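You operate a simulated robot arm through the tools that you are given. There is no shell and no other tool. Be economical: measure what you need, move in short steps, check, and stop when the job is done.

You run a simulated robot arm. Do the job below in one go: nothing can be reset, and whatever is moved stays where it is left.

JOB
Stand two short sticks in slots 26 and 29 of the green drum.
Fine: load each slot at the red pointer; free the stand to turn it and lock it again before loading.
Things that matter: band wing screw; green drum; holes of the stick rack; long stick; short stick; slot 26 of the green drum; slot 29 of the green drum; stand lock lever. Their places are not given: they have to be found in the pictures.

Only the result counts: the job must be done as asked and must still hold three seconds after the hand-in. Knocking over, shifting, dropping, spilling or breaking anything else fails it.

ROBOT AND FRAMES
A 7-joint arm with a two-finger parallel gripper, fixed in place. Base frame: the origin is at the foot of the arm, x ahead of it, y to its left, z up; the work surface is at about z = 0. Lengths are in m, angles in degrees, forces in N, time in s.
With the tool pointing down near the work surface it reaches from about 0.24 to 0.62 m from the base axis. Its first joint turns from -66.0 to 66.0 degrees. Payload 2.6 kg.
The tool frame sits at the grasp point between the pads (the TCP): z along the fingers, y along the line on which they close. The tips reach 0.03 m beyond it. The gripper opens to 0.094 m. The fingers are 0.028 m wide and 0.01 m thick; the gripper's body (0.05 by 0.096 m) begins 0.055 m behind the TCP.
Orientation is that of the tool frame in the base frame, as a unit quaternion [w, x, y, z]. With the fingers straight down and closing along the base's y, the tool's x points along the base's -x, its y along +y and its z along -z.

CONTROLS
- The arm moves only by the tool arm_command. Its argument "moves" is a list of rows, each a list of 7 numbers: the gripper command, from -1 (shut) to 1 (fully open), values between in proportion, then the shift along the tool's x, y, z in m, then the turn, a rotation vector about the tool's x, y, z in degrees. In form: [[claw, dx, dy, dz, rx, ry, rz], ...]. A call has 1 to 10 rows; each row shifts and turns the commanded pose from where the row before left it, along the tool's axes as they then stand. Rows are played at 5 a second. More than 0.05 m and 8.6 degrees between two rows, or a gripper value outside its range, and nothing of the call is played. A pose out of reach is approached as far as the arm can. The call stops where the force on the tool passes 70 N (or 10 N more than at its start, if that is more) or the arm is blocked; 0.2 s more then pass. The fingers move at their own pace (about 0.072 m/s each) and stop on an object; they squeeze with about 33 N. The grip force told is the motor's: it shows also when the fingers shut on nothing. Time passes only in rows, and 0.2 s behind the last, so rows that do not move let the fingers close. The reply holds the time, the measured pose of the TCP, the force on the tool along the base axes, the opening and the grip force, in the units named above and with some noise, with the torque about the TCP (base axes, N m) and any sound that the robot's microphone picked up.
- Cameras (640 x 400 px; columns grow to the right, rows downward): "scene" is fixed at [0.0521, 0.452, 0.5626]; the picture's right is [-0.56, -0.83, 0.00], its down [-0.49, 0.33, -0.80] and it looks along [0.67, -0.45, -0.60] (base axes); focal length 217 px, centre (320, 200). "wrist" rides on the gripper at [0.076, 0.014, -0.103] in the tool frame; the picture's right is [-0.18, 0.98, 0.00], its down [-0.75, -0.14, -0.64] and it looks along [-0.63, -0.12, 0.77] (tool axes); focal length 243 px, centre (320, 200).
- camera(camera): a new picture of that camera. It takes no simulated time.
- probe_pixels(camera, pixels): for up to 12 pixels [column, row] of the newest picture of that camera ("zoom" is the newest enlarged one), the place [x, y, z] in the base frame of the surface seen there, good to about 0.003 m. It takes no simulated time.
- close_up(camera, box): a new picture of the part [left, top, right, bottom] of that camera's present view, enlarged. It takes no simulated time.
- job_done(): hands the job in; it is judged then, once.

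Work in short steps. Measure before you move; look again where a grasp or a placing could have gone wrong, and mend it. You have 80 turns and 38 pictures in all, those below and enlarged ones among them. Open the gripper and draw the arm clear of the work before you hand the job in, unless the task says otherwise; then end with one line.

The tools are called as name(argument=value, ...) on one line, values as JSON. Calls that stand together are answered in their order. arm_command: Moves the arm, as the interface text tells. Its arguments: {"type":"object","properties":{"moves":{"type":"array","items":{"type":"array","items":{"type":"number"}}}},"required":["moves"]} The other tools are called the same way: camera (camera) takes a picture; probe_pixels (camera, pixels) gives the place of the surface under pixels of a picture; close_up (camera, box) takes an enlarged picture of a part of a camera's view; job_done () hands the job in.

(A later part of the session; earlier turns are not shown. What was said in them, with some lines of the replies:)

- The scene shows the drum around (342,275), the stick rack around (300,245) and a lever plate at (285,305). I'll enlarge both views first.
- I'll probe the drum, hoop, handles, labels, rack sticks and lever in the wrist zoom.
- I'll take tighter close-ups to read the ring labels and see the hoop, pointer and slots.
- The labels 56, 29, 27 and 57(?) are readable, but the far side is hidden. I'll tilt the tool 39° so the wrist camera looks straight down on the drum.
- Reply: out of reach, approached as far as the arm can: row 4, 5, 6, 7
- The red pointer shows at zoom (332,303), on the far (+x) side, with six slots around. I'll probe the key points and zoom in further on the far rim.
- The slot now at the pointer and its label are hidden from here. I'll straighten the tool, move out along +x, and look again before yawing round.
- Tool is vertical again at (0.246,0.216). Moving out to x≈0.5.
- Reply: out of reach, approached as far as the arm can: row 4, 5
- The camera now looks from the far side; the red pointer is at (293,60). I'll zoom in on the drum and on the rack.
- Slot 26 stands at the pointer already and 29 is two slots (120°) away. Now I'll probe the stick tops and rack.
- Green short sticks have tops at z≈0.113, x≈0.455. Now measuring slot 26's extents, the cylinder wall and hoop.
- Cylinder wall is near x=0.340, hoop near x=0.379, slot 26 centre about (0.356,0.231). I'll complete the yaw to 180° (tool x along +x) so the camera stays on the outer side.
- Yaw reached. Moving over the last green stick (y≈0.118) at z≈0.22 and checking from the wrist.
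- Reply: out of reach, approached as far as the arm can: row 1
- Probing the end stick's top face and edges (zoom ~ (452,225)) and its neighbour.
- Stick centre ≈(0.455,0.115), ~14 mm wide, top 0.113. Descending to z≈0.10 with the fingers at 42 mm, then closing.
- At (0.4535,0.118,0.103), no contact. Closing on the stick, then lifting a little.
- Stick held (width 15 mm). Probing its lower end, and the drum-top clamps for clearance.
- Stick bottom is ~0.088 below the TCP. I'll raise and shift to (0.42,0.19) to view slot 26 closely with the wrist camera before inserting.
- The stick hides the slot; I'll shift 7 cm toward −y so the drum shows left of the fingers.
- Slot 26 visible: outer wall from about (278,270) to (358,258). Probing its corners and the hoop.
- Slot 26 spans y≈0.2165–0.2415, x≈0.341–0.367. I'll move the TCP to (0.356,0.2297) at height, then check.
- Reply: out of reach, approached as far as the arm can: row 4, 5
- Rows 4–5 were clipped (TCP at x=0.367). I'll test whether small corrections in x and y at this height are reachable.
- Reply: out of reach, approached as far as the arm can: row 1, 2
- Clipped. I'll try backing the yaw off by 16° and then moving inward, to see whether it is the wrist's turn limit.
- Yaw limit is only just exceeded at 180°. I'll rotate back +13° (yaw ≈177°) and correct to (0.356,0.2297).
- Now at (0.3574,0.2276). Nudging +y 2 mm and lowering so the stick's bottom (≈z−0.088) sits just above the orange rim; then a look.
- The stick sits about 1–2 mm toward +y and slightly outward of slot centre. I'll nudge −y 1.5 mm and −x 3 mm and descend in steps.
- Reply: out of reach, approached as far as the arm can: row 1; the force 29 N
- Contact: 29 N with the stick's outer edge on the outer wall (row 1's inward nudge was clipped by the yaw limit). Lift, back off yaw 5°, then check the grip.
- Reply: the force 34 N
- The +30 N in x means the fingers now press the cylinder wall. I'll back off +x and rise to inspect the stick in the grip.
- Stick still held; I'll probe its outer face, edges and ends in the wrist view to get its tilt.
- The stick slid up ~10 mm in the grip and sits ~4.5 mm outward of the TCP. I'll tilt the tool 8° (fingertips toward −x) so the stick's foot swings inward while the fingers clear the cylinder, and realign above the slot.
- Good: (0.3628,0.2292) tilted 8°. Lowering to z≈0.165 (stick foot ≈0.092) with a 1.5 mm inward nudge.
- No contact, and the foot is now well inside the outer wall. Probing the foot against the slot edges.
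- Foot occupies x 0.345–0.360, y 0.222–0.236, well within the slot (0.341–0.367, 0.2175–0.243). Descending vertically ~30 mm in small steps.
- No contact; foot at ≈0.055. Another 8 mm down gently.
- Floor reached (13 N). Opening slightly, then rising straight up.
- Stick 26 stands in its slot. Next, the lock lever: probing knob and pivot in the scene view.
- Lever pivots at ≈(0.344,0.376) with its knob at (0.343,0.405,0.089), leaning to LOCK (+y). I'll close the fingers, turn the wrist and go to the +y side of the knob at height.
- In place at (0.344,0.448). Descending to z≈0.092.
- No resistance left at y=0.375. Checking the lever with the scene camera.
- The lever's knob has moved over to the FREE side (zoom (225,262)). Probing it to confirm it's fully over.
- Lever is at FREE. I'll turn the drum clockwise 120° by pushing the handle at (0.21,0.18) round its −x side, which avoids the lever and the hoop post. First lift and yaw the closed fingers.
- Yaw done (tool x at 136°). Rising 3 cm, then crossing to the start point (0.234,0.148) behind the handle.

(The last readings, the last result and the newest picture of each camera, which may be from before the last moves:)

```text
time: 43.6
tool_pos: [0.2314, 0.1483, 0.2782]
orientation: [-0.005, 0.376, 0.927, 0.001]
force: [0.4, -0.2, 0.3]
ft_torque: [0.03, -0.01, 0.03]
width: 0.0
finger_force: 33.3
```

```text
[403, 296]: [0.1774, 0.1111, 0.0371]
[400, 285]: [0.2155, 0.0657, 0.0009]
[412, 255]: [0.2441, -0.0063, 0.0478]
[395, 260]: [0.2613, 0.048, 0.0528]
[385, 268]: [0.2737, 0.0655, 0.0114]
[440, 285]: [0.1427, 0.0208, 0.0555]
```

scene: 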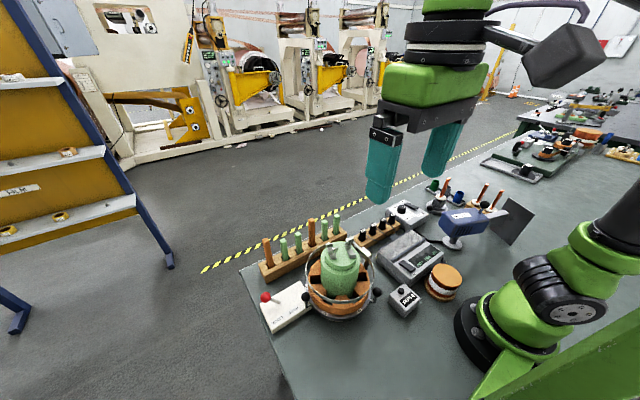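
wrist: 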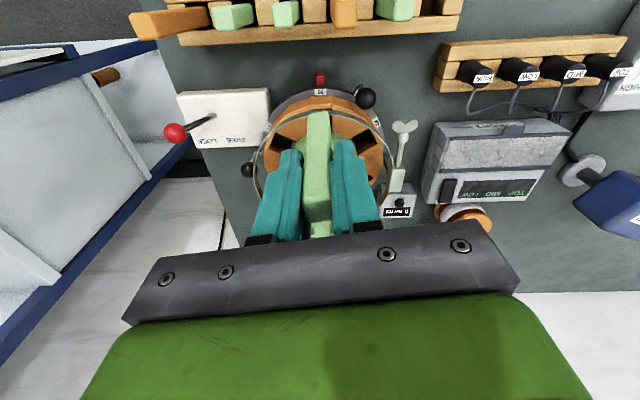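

Surroundings are below z≈0.055. Descending to z≈0.10 behind the handle.

arm_command(moves=[[-1, 0, 0, 0.05, 0, 0, 0], [-1, 0, 0, 0.05, 0, 0, 0], [-1, 0, 0, 0.05, 0, 0, 0], [-1, 0, 0, 0.028, 0, 0, 0], [-1, 0, 0, 0, 0, 0, 0], [-1, 0, 0, 0, 0, 0, 0]])

```text
time: 45.0
tool_pos: [0.2326, 0.1512, 0.1015]
orientation: [-0.005, 0.375, 0.927, 0.0]
force: [0.2, -1.1, -0.7]
ft_torque: [0.0, 0.02, 0.01]
width: 0.0
finger_force: 32.8
```

Clear. Pushing the handle round the arc: 6 rows of 8° about the drum centre, yawing along with it.

arm_command(moves=[[-1, 0.01422, -0.0007, 0, 0, 0, 8], [-1, 0.01422, -0.0007, 0, 0, 0, 8], [-1, 0.01422, -0.0007, 0, 0, 0, 8], [-1, 0.01422, -0.0007, 0, 0, 0, 8], [-1, 0.01422, -0.0007, 0, 0, 0, 8], [-1, 0.01422, -0.0007, 0, 0, 0, 8], [-1, 0, 0, 0, 0, 0, 0]])

```text
time: 46.6
tool_pos: [0.1932, 0.2226, 0.1005]
orientation: [-0.005, 0.72, 0.694, -0.002]
force: [-0.3, 0.3, -0.2]
ft_torque: [-0.03, 0.05, -0.02]
width: 0.0
finger_force: 32.9
```

Finger at 184°, r=0.1025, little force. Checking that the drum actually turned.

close_up(camera="scene", box=[280, 210, 420, 330])

```text
3.33 times, centred on (350, 270) of scene
```

zoom: 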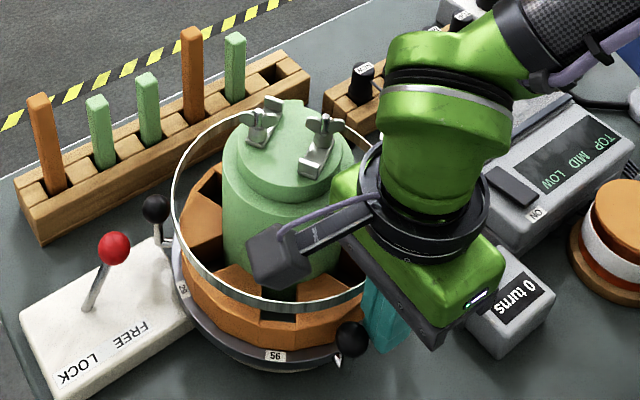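

The drum turns with the handle. Probing handle knob and label positions to get the exact angle.

probe_pixels(camera="zoom", pixels=[[352, 338], [156, 208], [276, 356], [183, 288]])

```text
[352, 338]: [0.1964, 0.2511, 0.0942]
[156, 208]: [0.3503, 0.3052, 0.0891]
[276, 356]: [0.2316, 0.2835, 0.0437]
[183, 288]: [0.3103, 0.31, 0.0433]
```

Rotation so far ≈40.5° with a 14.3° lag; the finger should end near θ≈104.4°. Nine more 8° rows, with less yaw toward the end.

arm_command(moves=[[-1, 0.01423, -0.0005, 0, 0, 0, 8], [-1, 0.01423, -0.0005, 0, 0, 0, 8], [-1, 0.01423, -0.0005, 0, 0, 0, 8], [-1, 0.01423, -0.0005, 0, 0, 0, 5], [-1, 0.01423, 0.0003, 0, 0, 0, 5], [-1, 0.0142, 0.001, 0, 0, 0, 5], [-1, 0.0141, 0.0017, 0, 0, 0, 5], [-1, 0.014, 0.0025, 0, 0, 0, 5], [-1, 0.0139, 0.0032, 0, 0, 0, 5], [-1, 0, 0, 0, 0, 0, 0]])

close_up(camera="scene", box=[260, 210, 400, 330])

```text
time: 48.8
tool_pos: [0.2605, 0.321, 0.1]
orientation: [-0.005, 0.956, 0.293, -0.006]
force: [-0.5, 0.8, 0.2]
ft_torque: [0.01, -0.03, 0.0]
width: 0.0001
finger_force: 33.2
out of reach, approached as far as the arm can: row 9
```

```text
3.33 times, centred on (330, 270) of scene
```

zoom: 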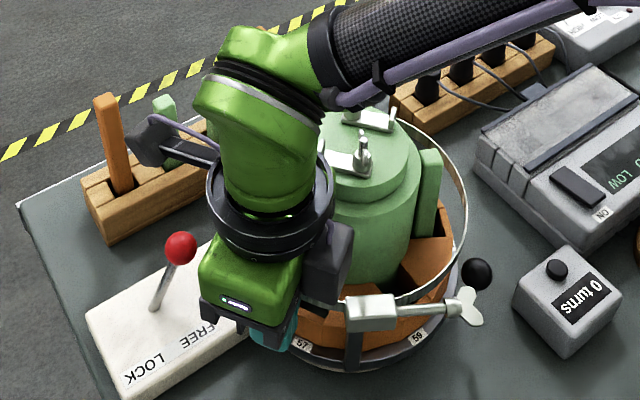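

Hoop and wing screw turn with the drum. Probing labels 57 and 59 for the current angle.

probe_pixels(camera="zoom", pixels=[[302, 345], [417, 337], [478, 273]])

```text
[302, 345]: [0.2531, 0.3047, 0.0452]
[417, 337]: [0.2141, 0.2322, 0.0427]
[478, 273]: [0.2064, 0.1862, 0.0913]
```

Labels and handles put the rotation at ≈120°. I'll back the finger off, lift, and look at slot 29 against the pointer before locking.

arm_command(moves=[[-1, -0.008, 0, 0, 0, 0, 0], [-1, -0.006, 0, 0, 0, 0, 0], [-1, 0, 0, -0.05, 0, 0, 0], [-1, 0, 0, -0.05, 0, 0, 0], [-1, 0, 0, -0.05, 0, 0, 0], [-0.04, 0.034, 0.01, 0, 0, 0, 0], [-0.04, 0.034, 0.01, 0, 0, 0, 0], [-0.04, 0.034, 0.01, 0, 0, 0, 0], [-0.04, 0, 0, 0, 0, 0, 0]])

camera(camera="wrist")

```text
time: 50.8
tool_pos: [0.3623, 0.3418, 0.2491]
orientation: [-0.002, 0.956, 0.292, -0.003]
force: [-0.6, 0.7, 0.3]
ft_torque: [0.01, 0.05, -0.03]
width: 0.0452
finger_force: 0.0
out of reach, approached as far as the arm can: row 1, 2
```

```text
4 pictures are left
```

wrist: 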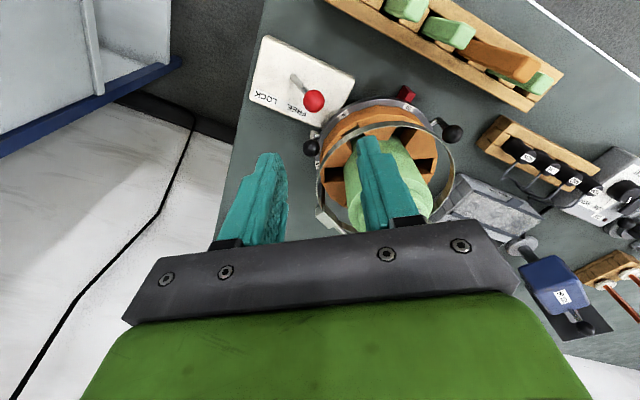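

The label at the pointer is at ≈(405,105). Probing pointer, label and handle knobs to check the alignment.

probe_pixels(camera="wrist", pixels=[[408, 92], [406, 105], [410, 107], [402, 103], [453, 132], [311, 147], [315, 101], [405, 131], [335, 128], [428, 166]])

```text
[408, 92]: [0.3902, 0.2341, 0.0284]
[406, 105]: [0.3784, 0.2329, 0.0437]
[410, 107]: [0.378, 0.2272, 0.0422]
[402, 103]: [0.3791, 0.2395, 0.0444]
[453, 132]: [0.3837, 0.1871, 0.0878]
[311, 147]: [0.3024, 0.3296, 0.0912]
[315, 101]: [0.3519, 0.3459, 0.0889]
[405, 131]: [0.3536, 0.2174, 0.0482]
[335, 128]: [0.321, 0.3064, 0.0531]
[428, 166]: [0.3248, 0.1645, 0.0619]
```

Alignment is within about 1° of the pointer. Now straddling the lever knob at ≈(0.345,0.344) with fingers 45 mm open.

arm_command(moves=[[-0.04, -0.0131, -0.0115, 0, 0, 0, 0], [-0.04, 0, 0, 0.05, 0, 0, 0], [-0.04, 0, 0, 0.05, 0, 0, 0], [-0.04, 0, 0, 0.045, 0, 0, 0], [-0.04, 0, 0, 0, 0, 0, 0]])

```text
time: 52.0
tool_pos: [0.3406, 0.3424, 0.1005]
orientation: [-0.003, 0.957, 0.291, -0.004]
force: [0.2, 0.5, -0.4]
ft_torque: [0.0, 0.02, 0.04]
width: 0.0451
finger_force: 0.1
```

No contact. Sweeping +y about 74 mm to carry the lever to LOCK.

arm_command(moves=[[-0.04, 0.007, -0.01035, 0, 0, 0, 0], [-0.04, 0.007, -0.01035, 0, 0, 0, 0], [-0.04, 0.007, -0.01035, 0, 0, 0, 0], [-0.04, 0.007, -0.01035, 0, 0, 0, 0], [-0.04, 0.007, -0.01035, 0, 0, 0, 0], [-0.04, 0.007, -0.01035, 0, 0, 0, 0], [-0.04, 0, 0, 0, 0, 0, 0]])

```text
time: 53.6
tool_pos: [0.3405, 0.4178, 0.1035]
orientation: [-0.001, 0.957, 0.29, -0.004]
force: [4.3, -12.8, -0.9]
ft_torque: [-0.34, 0.08, -0.11]
width: 0.0522
finger_force: 5.8
```

The lever is against its LOCK stop (12.8 N back). Backing off, lifting clear, and checking with a scene close-up.

arm_command(moves=[[-0.04, -0.006, 0.0087, 0, 0, 0, 0], [-0.04, 0, 0, -0.05, 0, 0, 0], [-0.04, 0, 0, -0.05, 0, 0, 0], [-0.04, 0, 0, -0.05, 0, 0, 0], [-0.04, 0.04, 0, 0, 0, 0, 0], [-0.04, 0.04, 0, 0, 0, 0, 0], [-0.04, 0, 0, 0, 0, 0, 0]])

probe_pixels(camera="scene", pixels=[[265, 297], [268, 299], [289, 285], [323, 287]])

```text
time: 55.2
tool_pos: [0.3777, 0.4342, 0.2514]
orientation: [-0.002, 0.957, 0.292, -0.003]
force: [-0.2, 0.0, 0.4]
ft_torque: [-0.03, -0.01, -0.02]
width: 0.0451
finger_force: 0.0
out of reach, approached as far as the arm can: row 6
```

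```text
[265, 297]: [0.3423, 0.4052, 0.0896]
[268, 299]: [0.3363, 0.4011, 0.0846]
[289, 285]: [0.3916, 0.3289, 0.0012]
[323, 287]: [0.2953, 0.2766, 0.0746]
```

The probes may refer to the old scene picture, so I'll take one close-up to confirm the lever and drum.

close_up(camera="scene", box=[240, 200, 400, 330])

```text
3.08 times, centred on (320, 265) of scene
```

zoom: 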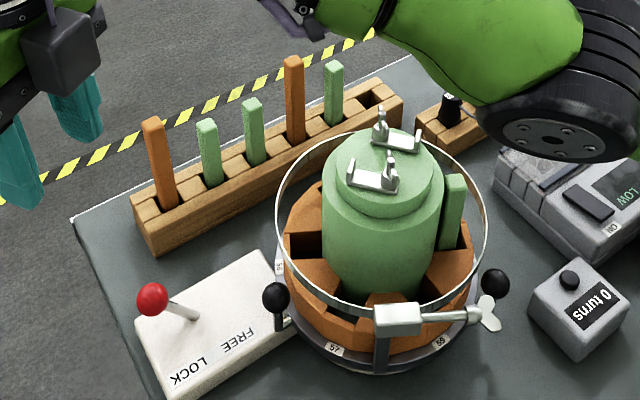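

Lever at LOCK and handles back at their original symmetric positions: 29 is at the pointer. Probing the clamps on the drum top for clearance near +x.

probe_pixels(camera="zoom", pixels=[[420, 146], [378, 135], [379, 113], [352, 178], [397, 185], [388, 158], [400, 128], [335, 68], [455, 185]])

```text
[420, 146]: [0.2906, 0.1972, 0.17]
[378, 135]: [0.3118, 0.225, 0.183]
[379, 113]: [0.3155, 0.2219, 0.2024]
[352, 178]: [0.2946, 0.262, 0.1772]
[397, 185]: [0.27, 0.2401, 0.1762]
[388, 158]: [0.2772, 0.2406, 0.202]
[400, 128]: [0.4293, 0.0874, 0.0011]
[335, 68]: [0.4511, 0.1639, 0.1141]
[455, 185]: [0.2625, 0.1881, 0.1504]
```

Screw tops near (0.316,0.222,0.202) still clear the hand. Moving over the next green stick (0.457,0.161) and yawing to 4°.

arm_command(moves=[[-0.1, -0.01447, 0.0452, 0, 0, 0, 0], [-0.1, -0.01447, 0.0452, 0, 0, 0, 0], [-0.1, -0.01447, 0.0452, 0, 0, 0, 0], [-0.1, -0.01447, 0.0452, 0, 0, 0, 0], [-0.1, -0.01447, 0.0452, 0, 0, 0, 0], [-0.1, -0.01447, 0.0452, 0, 0, 0, 0], [-0.1, 0, 0, 0, 0, 0, 7.5], [-0.1, 0, 0, 0, 0, 0, 7.5], [-0.1, 0, 0, 0, 0, 0, 7.5], [-0.1, 0, 0, 0, 0, 0, 7.5]])

arm_command(moves=[[-0.1, 0, 0, 0, 0, 0, 0], [-0.1, 0, 0, 0, 0, 0, 0]])

```text
time: 57.4
tool_pos: [0.4559, 0.1635, 0.2497]
orientation: [-0.002, 0.999, 0.033, -0.003]
force: [0.1, -0.2, -0.2]
ft_torque: [-0.01, -0.03, 0.01]
width: 0.0424
finger_force: 0.0
```

```text
time: 58.0
tool_pos: [0.4551, 0.1632, 0.2499]
orientation: [-0.002, 0.999, 0.034, -0.004]
force: [-0.7, -0.8, 0.1]
ft_torque: [0.0, 0.01, -0.03]
width: 0.0423
finger_force: 0.1
```

Fine-adjusting to (0.458,0.161) and descending to z≈0.10.

arm_command(moves=[[-0.1, 0.0025, 0.002, 0, 0, 0, 0], [-0.1, 0, 0, 0.05, 0, 0, 0], [-0.1, 0, 0, 0.05, 0, 0, 0], [-0.1, 0, 0, 0.03, 0, 0, 0], [-0.1, 0, 0, 0.019, 0, 0, 0], [-0.1, 0, 0, 0, 0, 0, 0]])

arm_command(moves=[[-1, 0, 0, 0, 0, 0, 0], [-1, 0, 0, 0, 0, 0, 0], [-1, 0, 0, 0, 0, 0, 0], [-1, 0, 0, 0, 0, 0, 0]])

arm_command(moves=[[-1, 0, 0, -0.03, 0, 0, 0], [-1, 0, 0, -0.05, 0, 0, 0], [-1, 0, 0, -0.05, 0, 0, 0], [-1, 0, 0, -0.04, 0, 0, 0], [-1, 0, 0, 0, 0, 0, 0], [-1, 0, 0, 0, 0, 0, 0]])

```text
time: 59.4
tool_pos: [0.4573, 0.1627, 0.1]
orientation: [-0.003, 0.999, 0.034, -0.004]
force: [0.5, -0.7, -0.1]
ft_torque: [0.0, 0.03, 0.01]
width: 0.0424
finger_force: 0.1
```

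```text
time: 60.4
tool_pos: [0.4576, 0.1628, 0.1009]
orientation: [-0.001, 0.999, 0.034, -0.004]
force: [-0.1, 0.6, -0.2]
ft_torque: [-0.01, -0.02, -0.01]
width: 0.0154
finger_force: 33.6
```

```text
time: 61.8
tool_pos: [0.4596, 0.1607, 0.272]
orientation: [-0.002, 0.999, 0.034, -0.005]
force: [0.0, -0.5, -0.9]
ft_torque: [0.0, -0.01, 0.03]
width: 0.0152
finger_force: 33.0
```

Held (15 mm). Carrying it over slot 29 at the pointer and tilting 4°.

arm_command(moves=[[-1, -0.0232, -0.0185, 0, 0, 0, 0], [-1, -0.0232, -0.0185, 0, 0, 0, 0], [-1, -0.0232, -0.0185, 0, 0, 0, 0], [-1, -0.0232, -0.0185, 0, 0, 0, 0], [-1, 0, 0, 0, 0, -4, 0], [-1, 0, 0, 0, 0, 0, 0], [-1, 0, 0, 0, 0, 0, 0]])

arm_command(moves=[[-1, 0, 0, 0, 0, 0, 0]])

```text
time: 63.4
tool_pos: [0.3625, 0.2288, 0.2728]
orientation: [0.0, 0.999, 0.034, -0.039]
force: [0.2, -0.1, 0.0]
ft_torque: [0.02, 0.01, -0.01]
width: 0.0153
finger_force: 33.1
```

```text
time: 63.8
tool_pos: [0.363, 0.2287, 0.2725]
orientation: [0.0, 0.999, 0.034, -0.038]
force: [-0.1, -0.1, -0.5]
ft_torque: [0.01, 0.02, 0.01]
width: 0.0152
finger_force: 33.2
```

At (0.363,0.2287). Lowering to z≈0.178 (foot ≈0.09) with a 1.5 mm inward nudge, then a close look.

arm_command(moves=[[-1, -0.0015, 0, 0, 0, 0, 0], [-1, 0.0022, 0, 0.0314, 0, 0, 0], [-1, 0.0022, 0, 0.0314, 0, 0, 0], [-1, 0.0022, 0, 0.0314, 0, 0, 0], [-1, 0, 0, 0, 0, 0, 0], [-1, 0, 0, 0, 0, 0, 0]])

close_up(camera="wrist", box=[250, 50, 390, 180])

```text
time: 65.2
tool_pos: [0.3599, 0.2278, 0.1766]
orientation: [-0.001, 0.999, 0.034, -0.039]
force: [-0.9, -0.6, -0.6]
ft_torque: [0.02, 0.0, -0.01]
width: 0.015
finger_force: 32.8
```

```text
3.08 times, centred on (320, 115) of wrist
```

zoom: 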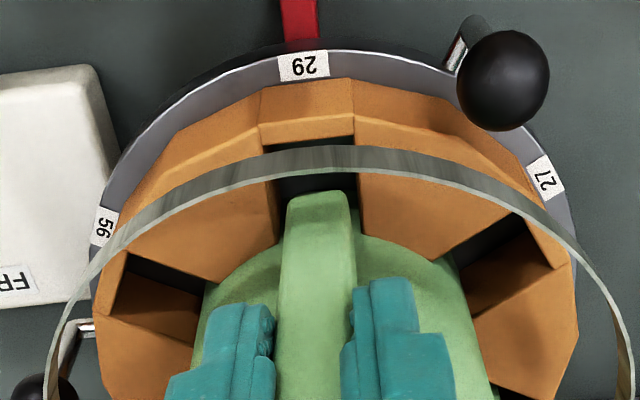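

Label 29 (upside down) is at the pointer. Probing the foot against the slot walls.

probe_pixels(camera="zoom", pixels=[[318, 210], [318, 196], [291, 210], [347, 207], [274, 205], [360, 200], [308, 140], [318, 180]])

```text
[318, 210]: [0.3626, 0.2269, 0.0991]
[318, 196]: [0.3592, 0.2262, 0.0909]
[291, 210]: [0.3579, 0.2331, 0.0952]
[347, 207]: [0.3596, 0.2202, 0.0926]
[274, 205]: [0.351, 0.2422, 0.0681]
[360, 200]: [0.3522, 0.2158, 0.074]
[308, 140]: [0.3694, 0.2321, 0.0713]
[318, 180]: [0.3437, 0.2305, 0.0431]
```

Foot x 0.345–0.360, y 0.220–0.2335 – inside, slightly low in y. Nudging +y 1.5 mm and descending 40 mm.

arm_command(moves=[[-1, 0, -0.0015, 0, 0, 0, 0], [-1, 0.0006, 0, 0.008, 0, 0, 0], [-1, 0.0006, 0, 0.008, 0, 0, 0], [-1, 0.0006, 0, 0.008, 0, 0, 0], [-1, 0.0006, 0, 0.008, 0, 0, 0], [-1, 0.0006, 0, 0.008, 0, 0, 0], [-1, 0, 0, 0, 0, 0, 0]])

```text
time: 66.8
tool_pos: [0.3608, 0.2293, 0.1375]
orientation: [0.0, 0.999, 0.034, -0.039]
force: [0.6, -0.2, -0.5]
ft_torque: [-0.02, 0.02, 0.0]
width: 0.0152
finger_force: 33.4
```

No contact at 0.1375. A little further until it touches the floor.

arm_command(moves=[[-1, 0.0003, 0, 0.004, 0, 0, 0], [-1, 0.0003, 0, 0.004, 0, 0, 0], [-1, 0, 0, 0, 0, 0, 0]])

```text
time: 67.7
tool_pos: [0.3623, 0.2306, 0.134]
orientation: [-0.005, 0.999, 0.032, -0.035]
force: [-1.1, -2.1, 4.4]
ft_torque: [-0.11, 0.08, 0.0]
width: 0.0152
finger_force: 33.5
stopped in row 3: the force on the tool passed its limit at 70 N (the readings are from after the stop); the commanded pose is now the measured one
```

Hard contact at z≈0.133, consistent with the floor (foot ≈0.043). Releasing and rising straight up.

arm_command(moves=[[-0.35, 0, 0, 0, 0, 0, 0], [-0.3, 0, 0, 0, 0, 0, 0], [-0.3, 0, 0, 0, 0, 0, 0], [-0.3, 0, 0, 0, 0, 0, 0]])

arm_command(moves=[[-0.3, -0.0014, 0, -0.0199, 0, 0, 0], [-0.3, -0.0021, 0, -0.0299, 0, 0, 0], [-0.3, -0.0021, 0, -0.0299, 0, 0, 0], [-0.3, -0.0021, 0, -0.0299, 0, 0, 0], [-0.3, 0.03, 0, -0.01, 0, 4, 0], [-0.3, 0.02, 0.04, 0, 0, 0, 0], [-0.3, 0.01, 0.045, 0, 0, 0, 0], [-0.3, 0, 0, 0, 0, 0, 0]])

close_up(camera="wrist", box=[140, 40, 320, 170])

```text
time: 68.7
tool_pos: [0.3613, 0.2307, 0.1346]
orientation: [-0.004, 0.999, 0.033, -0.035]
force: [0.4, -3.0, 11.0]
ft_torque: [-0.02, 0.38, 0.1]
width: 0.0329
finger_force: 0.0
```

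```text
time: 70.5
tool_pos: [0.4296, 0.1491, 0.2526]
orientation: [-0.006, 0.999, 0.033, 0.0]
force: [0.6, -0.2, -0.5]
ft_torque: [0.0, -0.02, -0.01]
width: 0.0332
finger_force: 0.0
```

```text
3.08 times, centred on (230, 105) of wrist
```

zoom: 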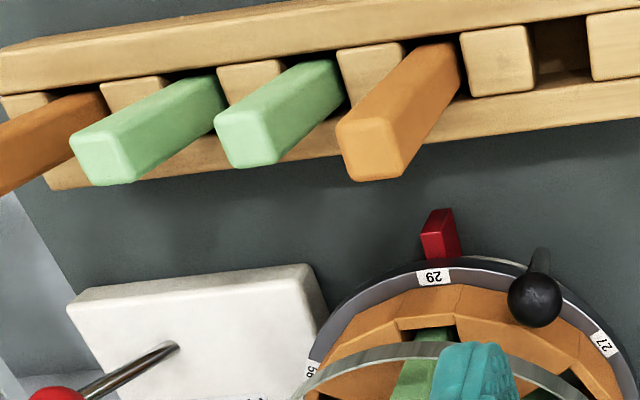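

Released; the stick is in slot 29 but partly hidden by the finger. I'll shift 5 cm further −y, and use the last picture to verify the stick's seat.

arm_command(moves=[[-0.3, 0.01, 0.03, 0, 0, 0, 0], [-0.3, 0, 0.03, -0.02, 0, 0, 0], [-0.3, 0, 0, 0, 0, 0, 0], [-0.3, 0, 0, 0, 0, 0, 0]])

close_up(camera="wrist", box=[120, 60, 300, 190])

```text
time: 71.5
tool_pos: [0.4416, 0.0882, 0.2702]
orientation: [-0.006, 0.999, 0.032, -0.001]
force: [0.6, 0.9, -0.4]
ft_torque: [0.03, 0.0, 0.01]
width: 0.0329
finger_force: 0.1
```

```text
3.08 times, centred on (210, 125) of wrist
```

zoom: 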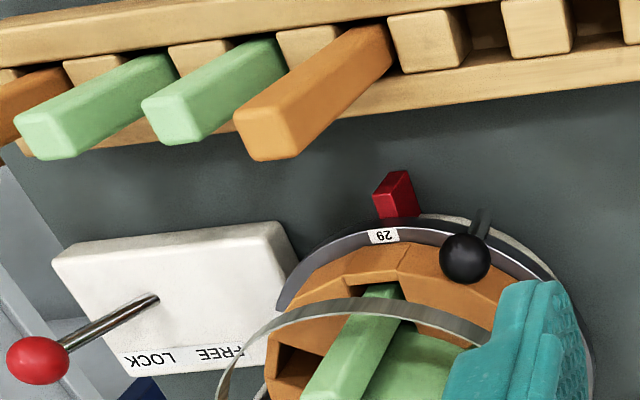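

The stick stands in slot 29 with the lever at LOCK. A final probe along its outer face to confirm it's upright and seated.

probe_pixels(camera="zoom", pixels=[[380, 291], [375, 294], [360, 330], [345, 360], [330, 385], [325, 398], [390, 310], [405, 298]])

probe_pixels(camera="wrist", pixels=[[224, 190], [221, 196], [220, 202]])

```text
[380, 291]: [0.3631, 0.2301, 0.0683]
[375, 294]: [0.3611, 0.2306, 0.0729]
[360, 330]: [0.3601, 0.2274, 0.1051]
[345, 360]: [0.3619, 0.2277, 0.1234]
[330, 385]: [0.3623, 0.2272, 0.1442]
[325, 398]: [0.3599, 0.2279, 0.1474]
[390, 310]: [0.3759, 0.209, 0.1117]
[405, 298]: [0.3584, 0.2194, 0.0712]
```

```text
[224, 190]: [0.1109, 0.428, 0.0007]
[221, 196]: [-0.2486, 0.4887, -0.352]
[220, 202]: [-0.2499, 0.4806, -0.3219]
```

Both sticks reach the same height (≈0.15), upright and seated in 26 and 29. The lever is at LOCK and the gripper is open and clear, so I'm handing in.

job_done()

```text
The job is handed in.
```

Two short sticks are standing in slots 26 and 29 of the green drum, each loaded at the red pointer. I freed the stand to turn it, locked it again before loading slot 29, and handed the job in.
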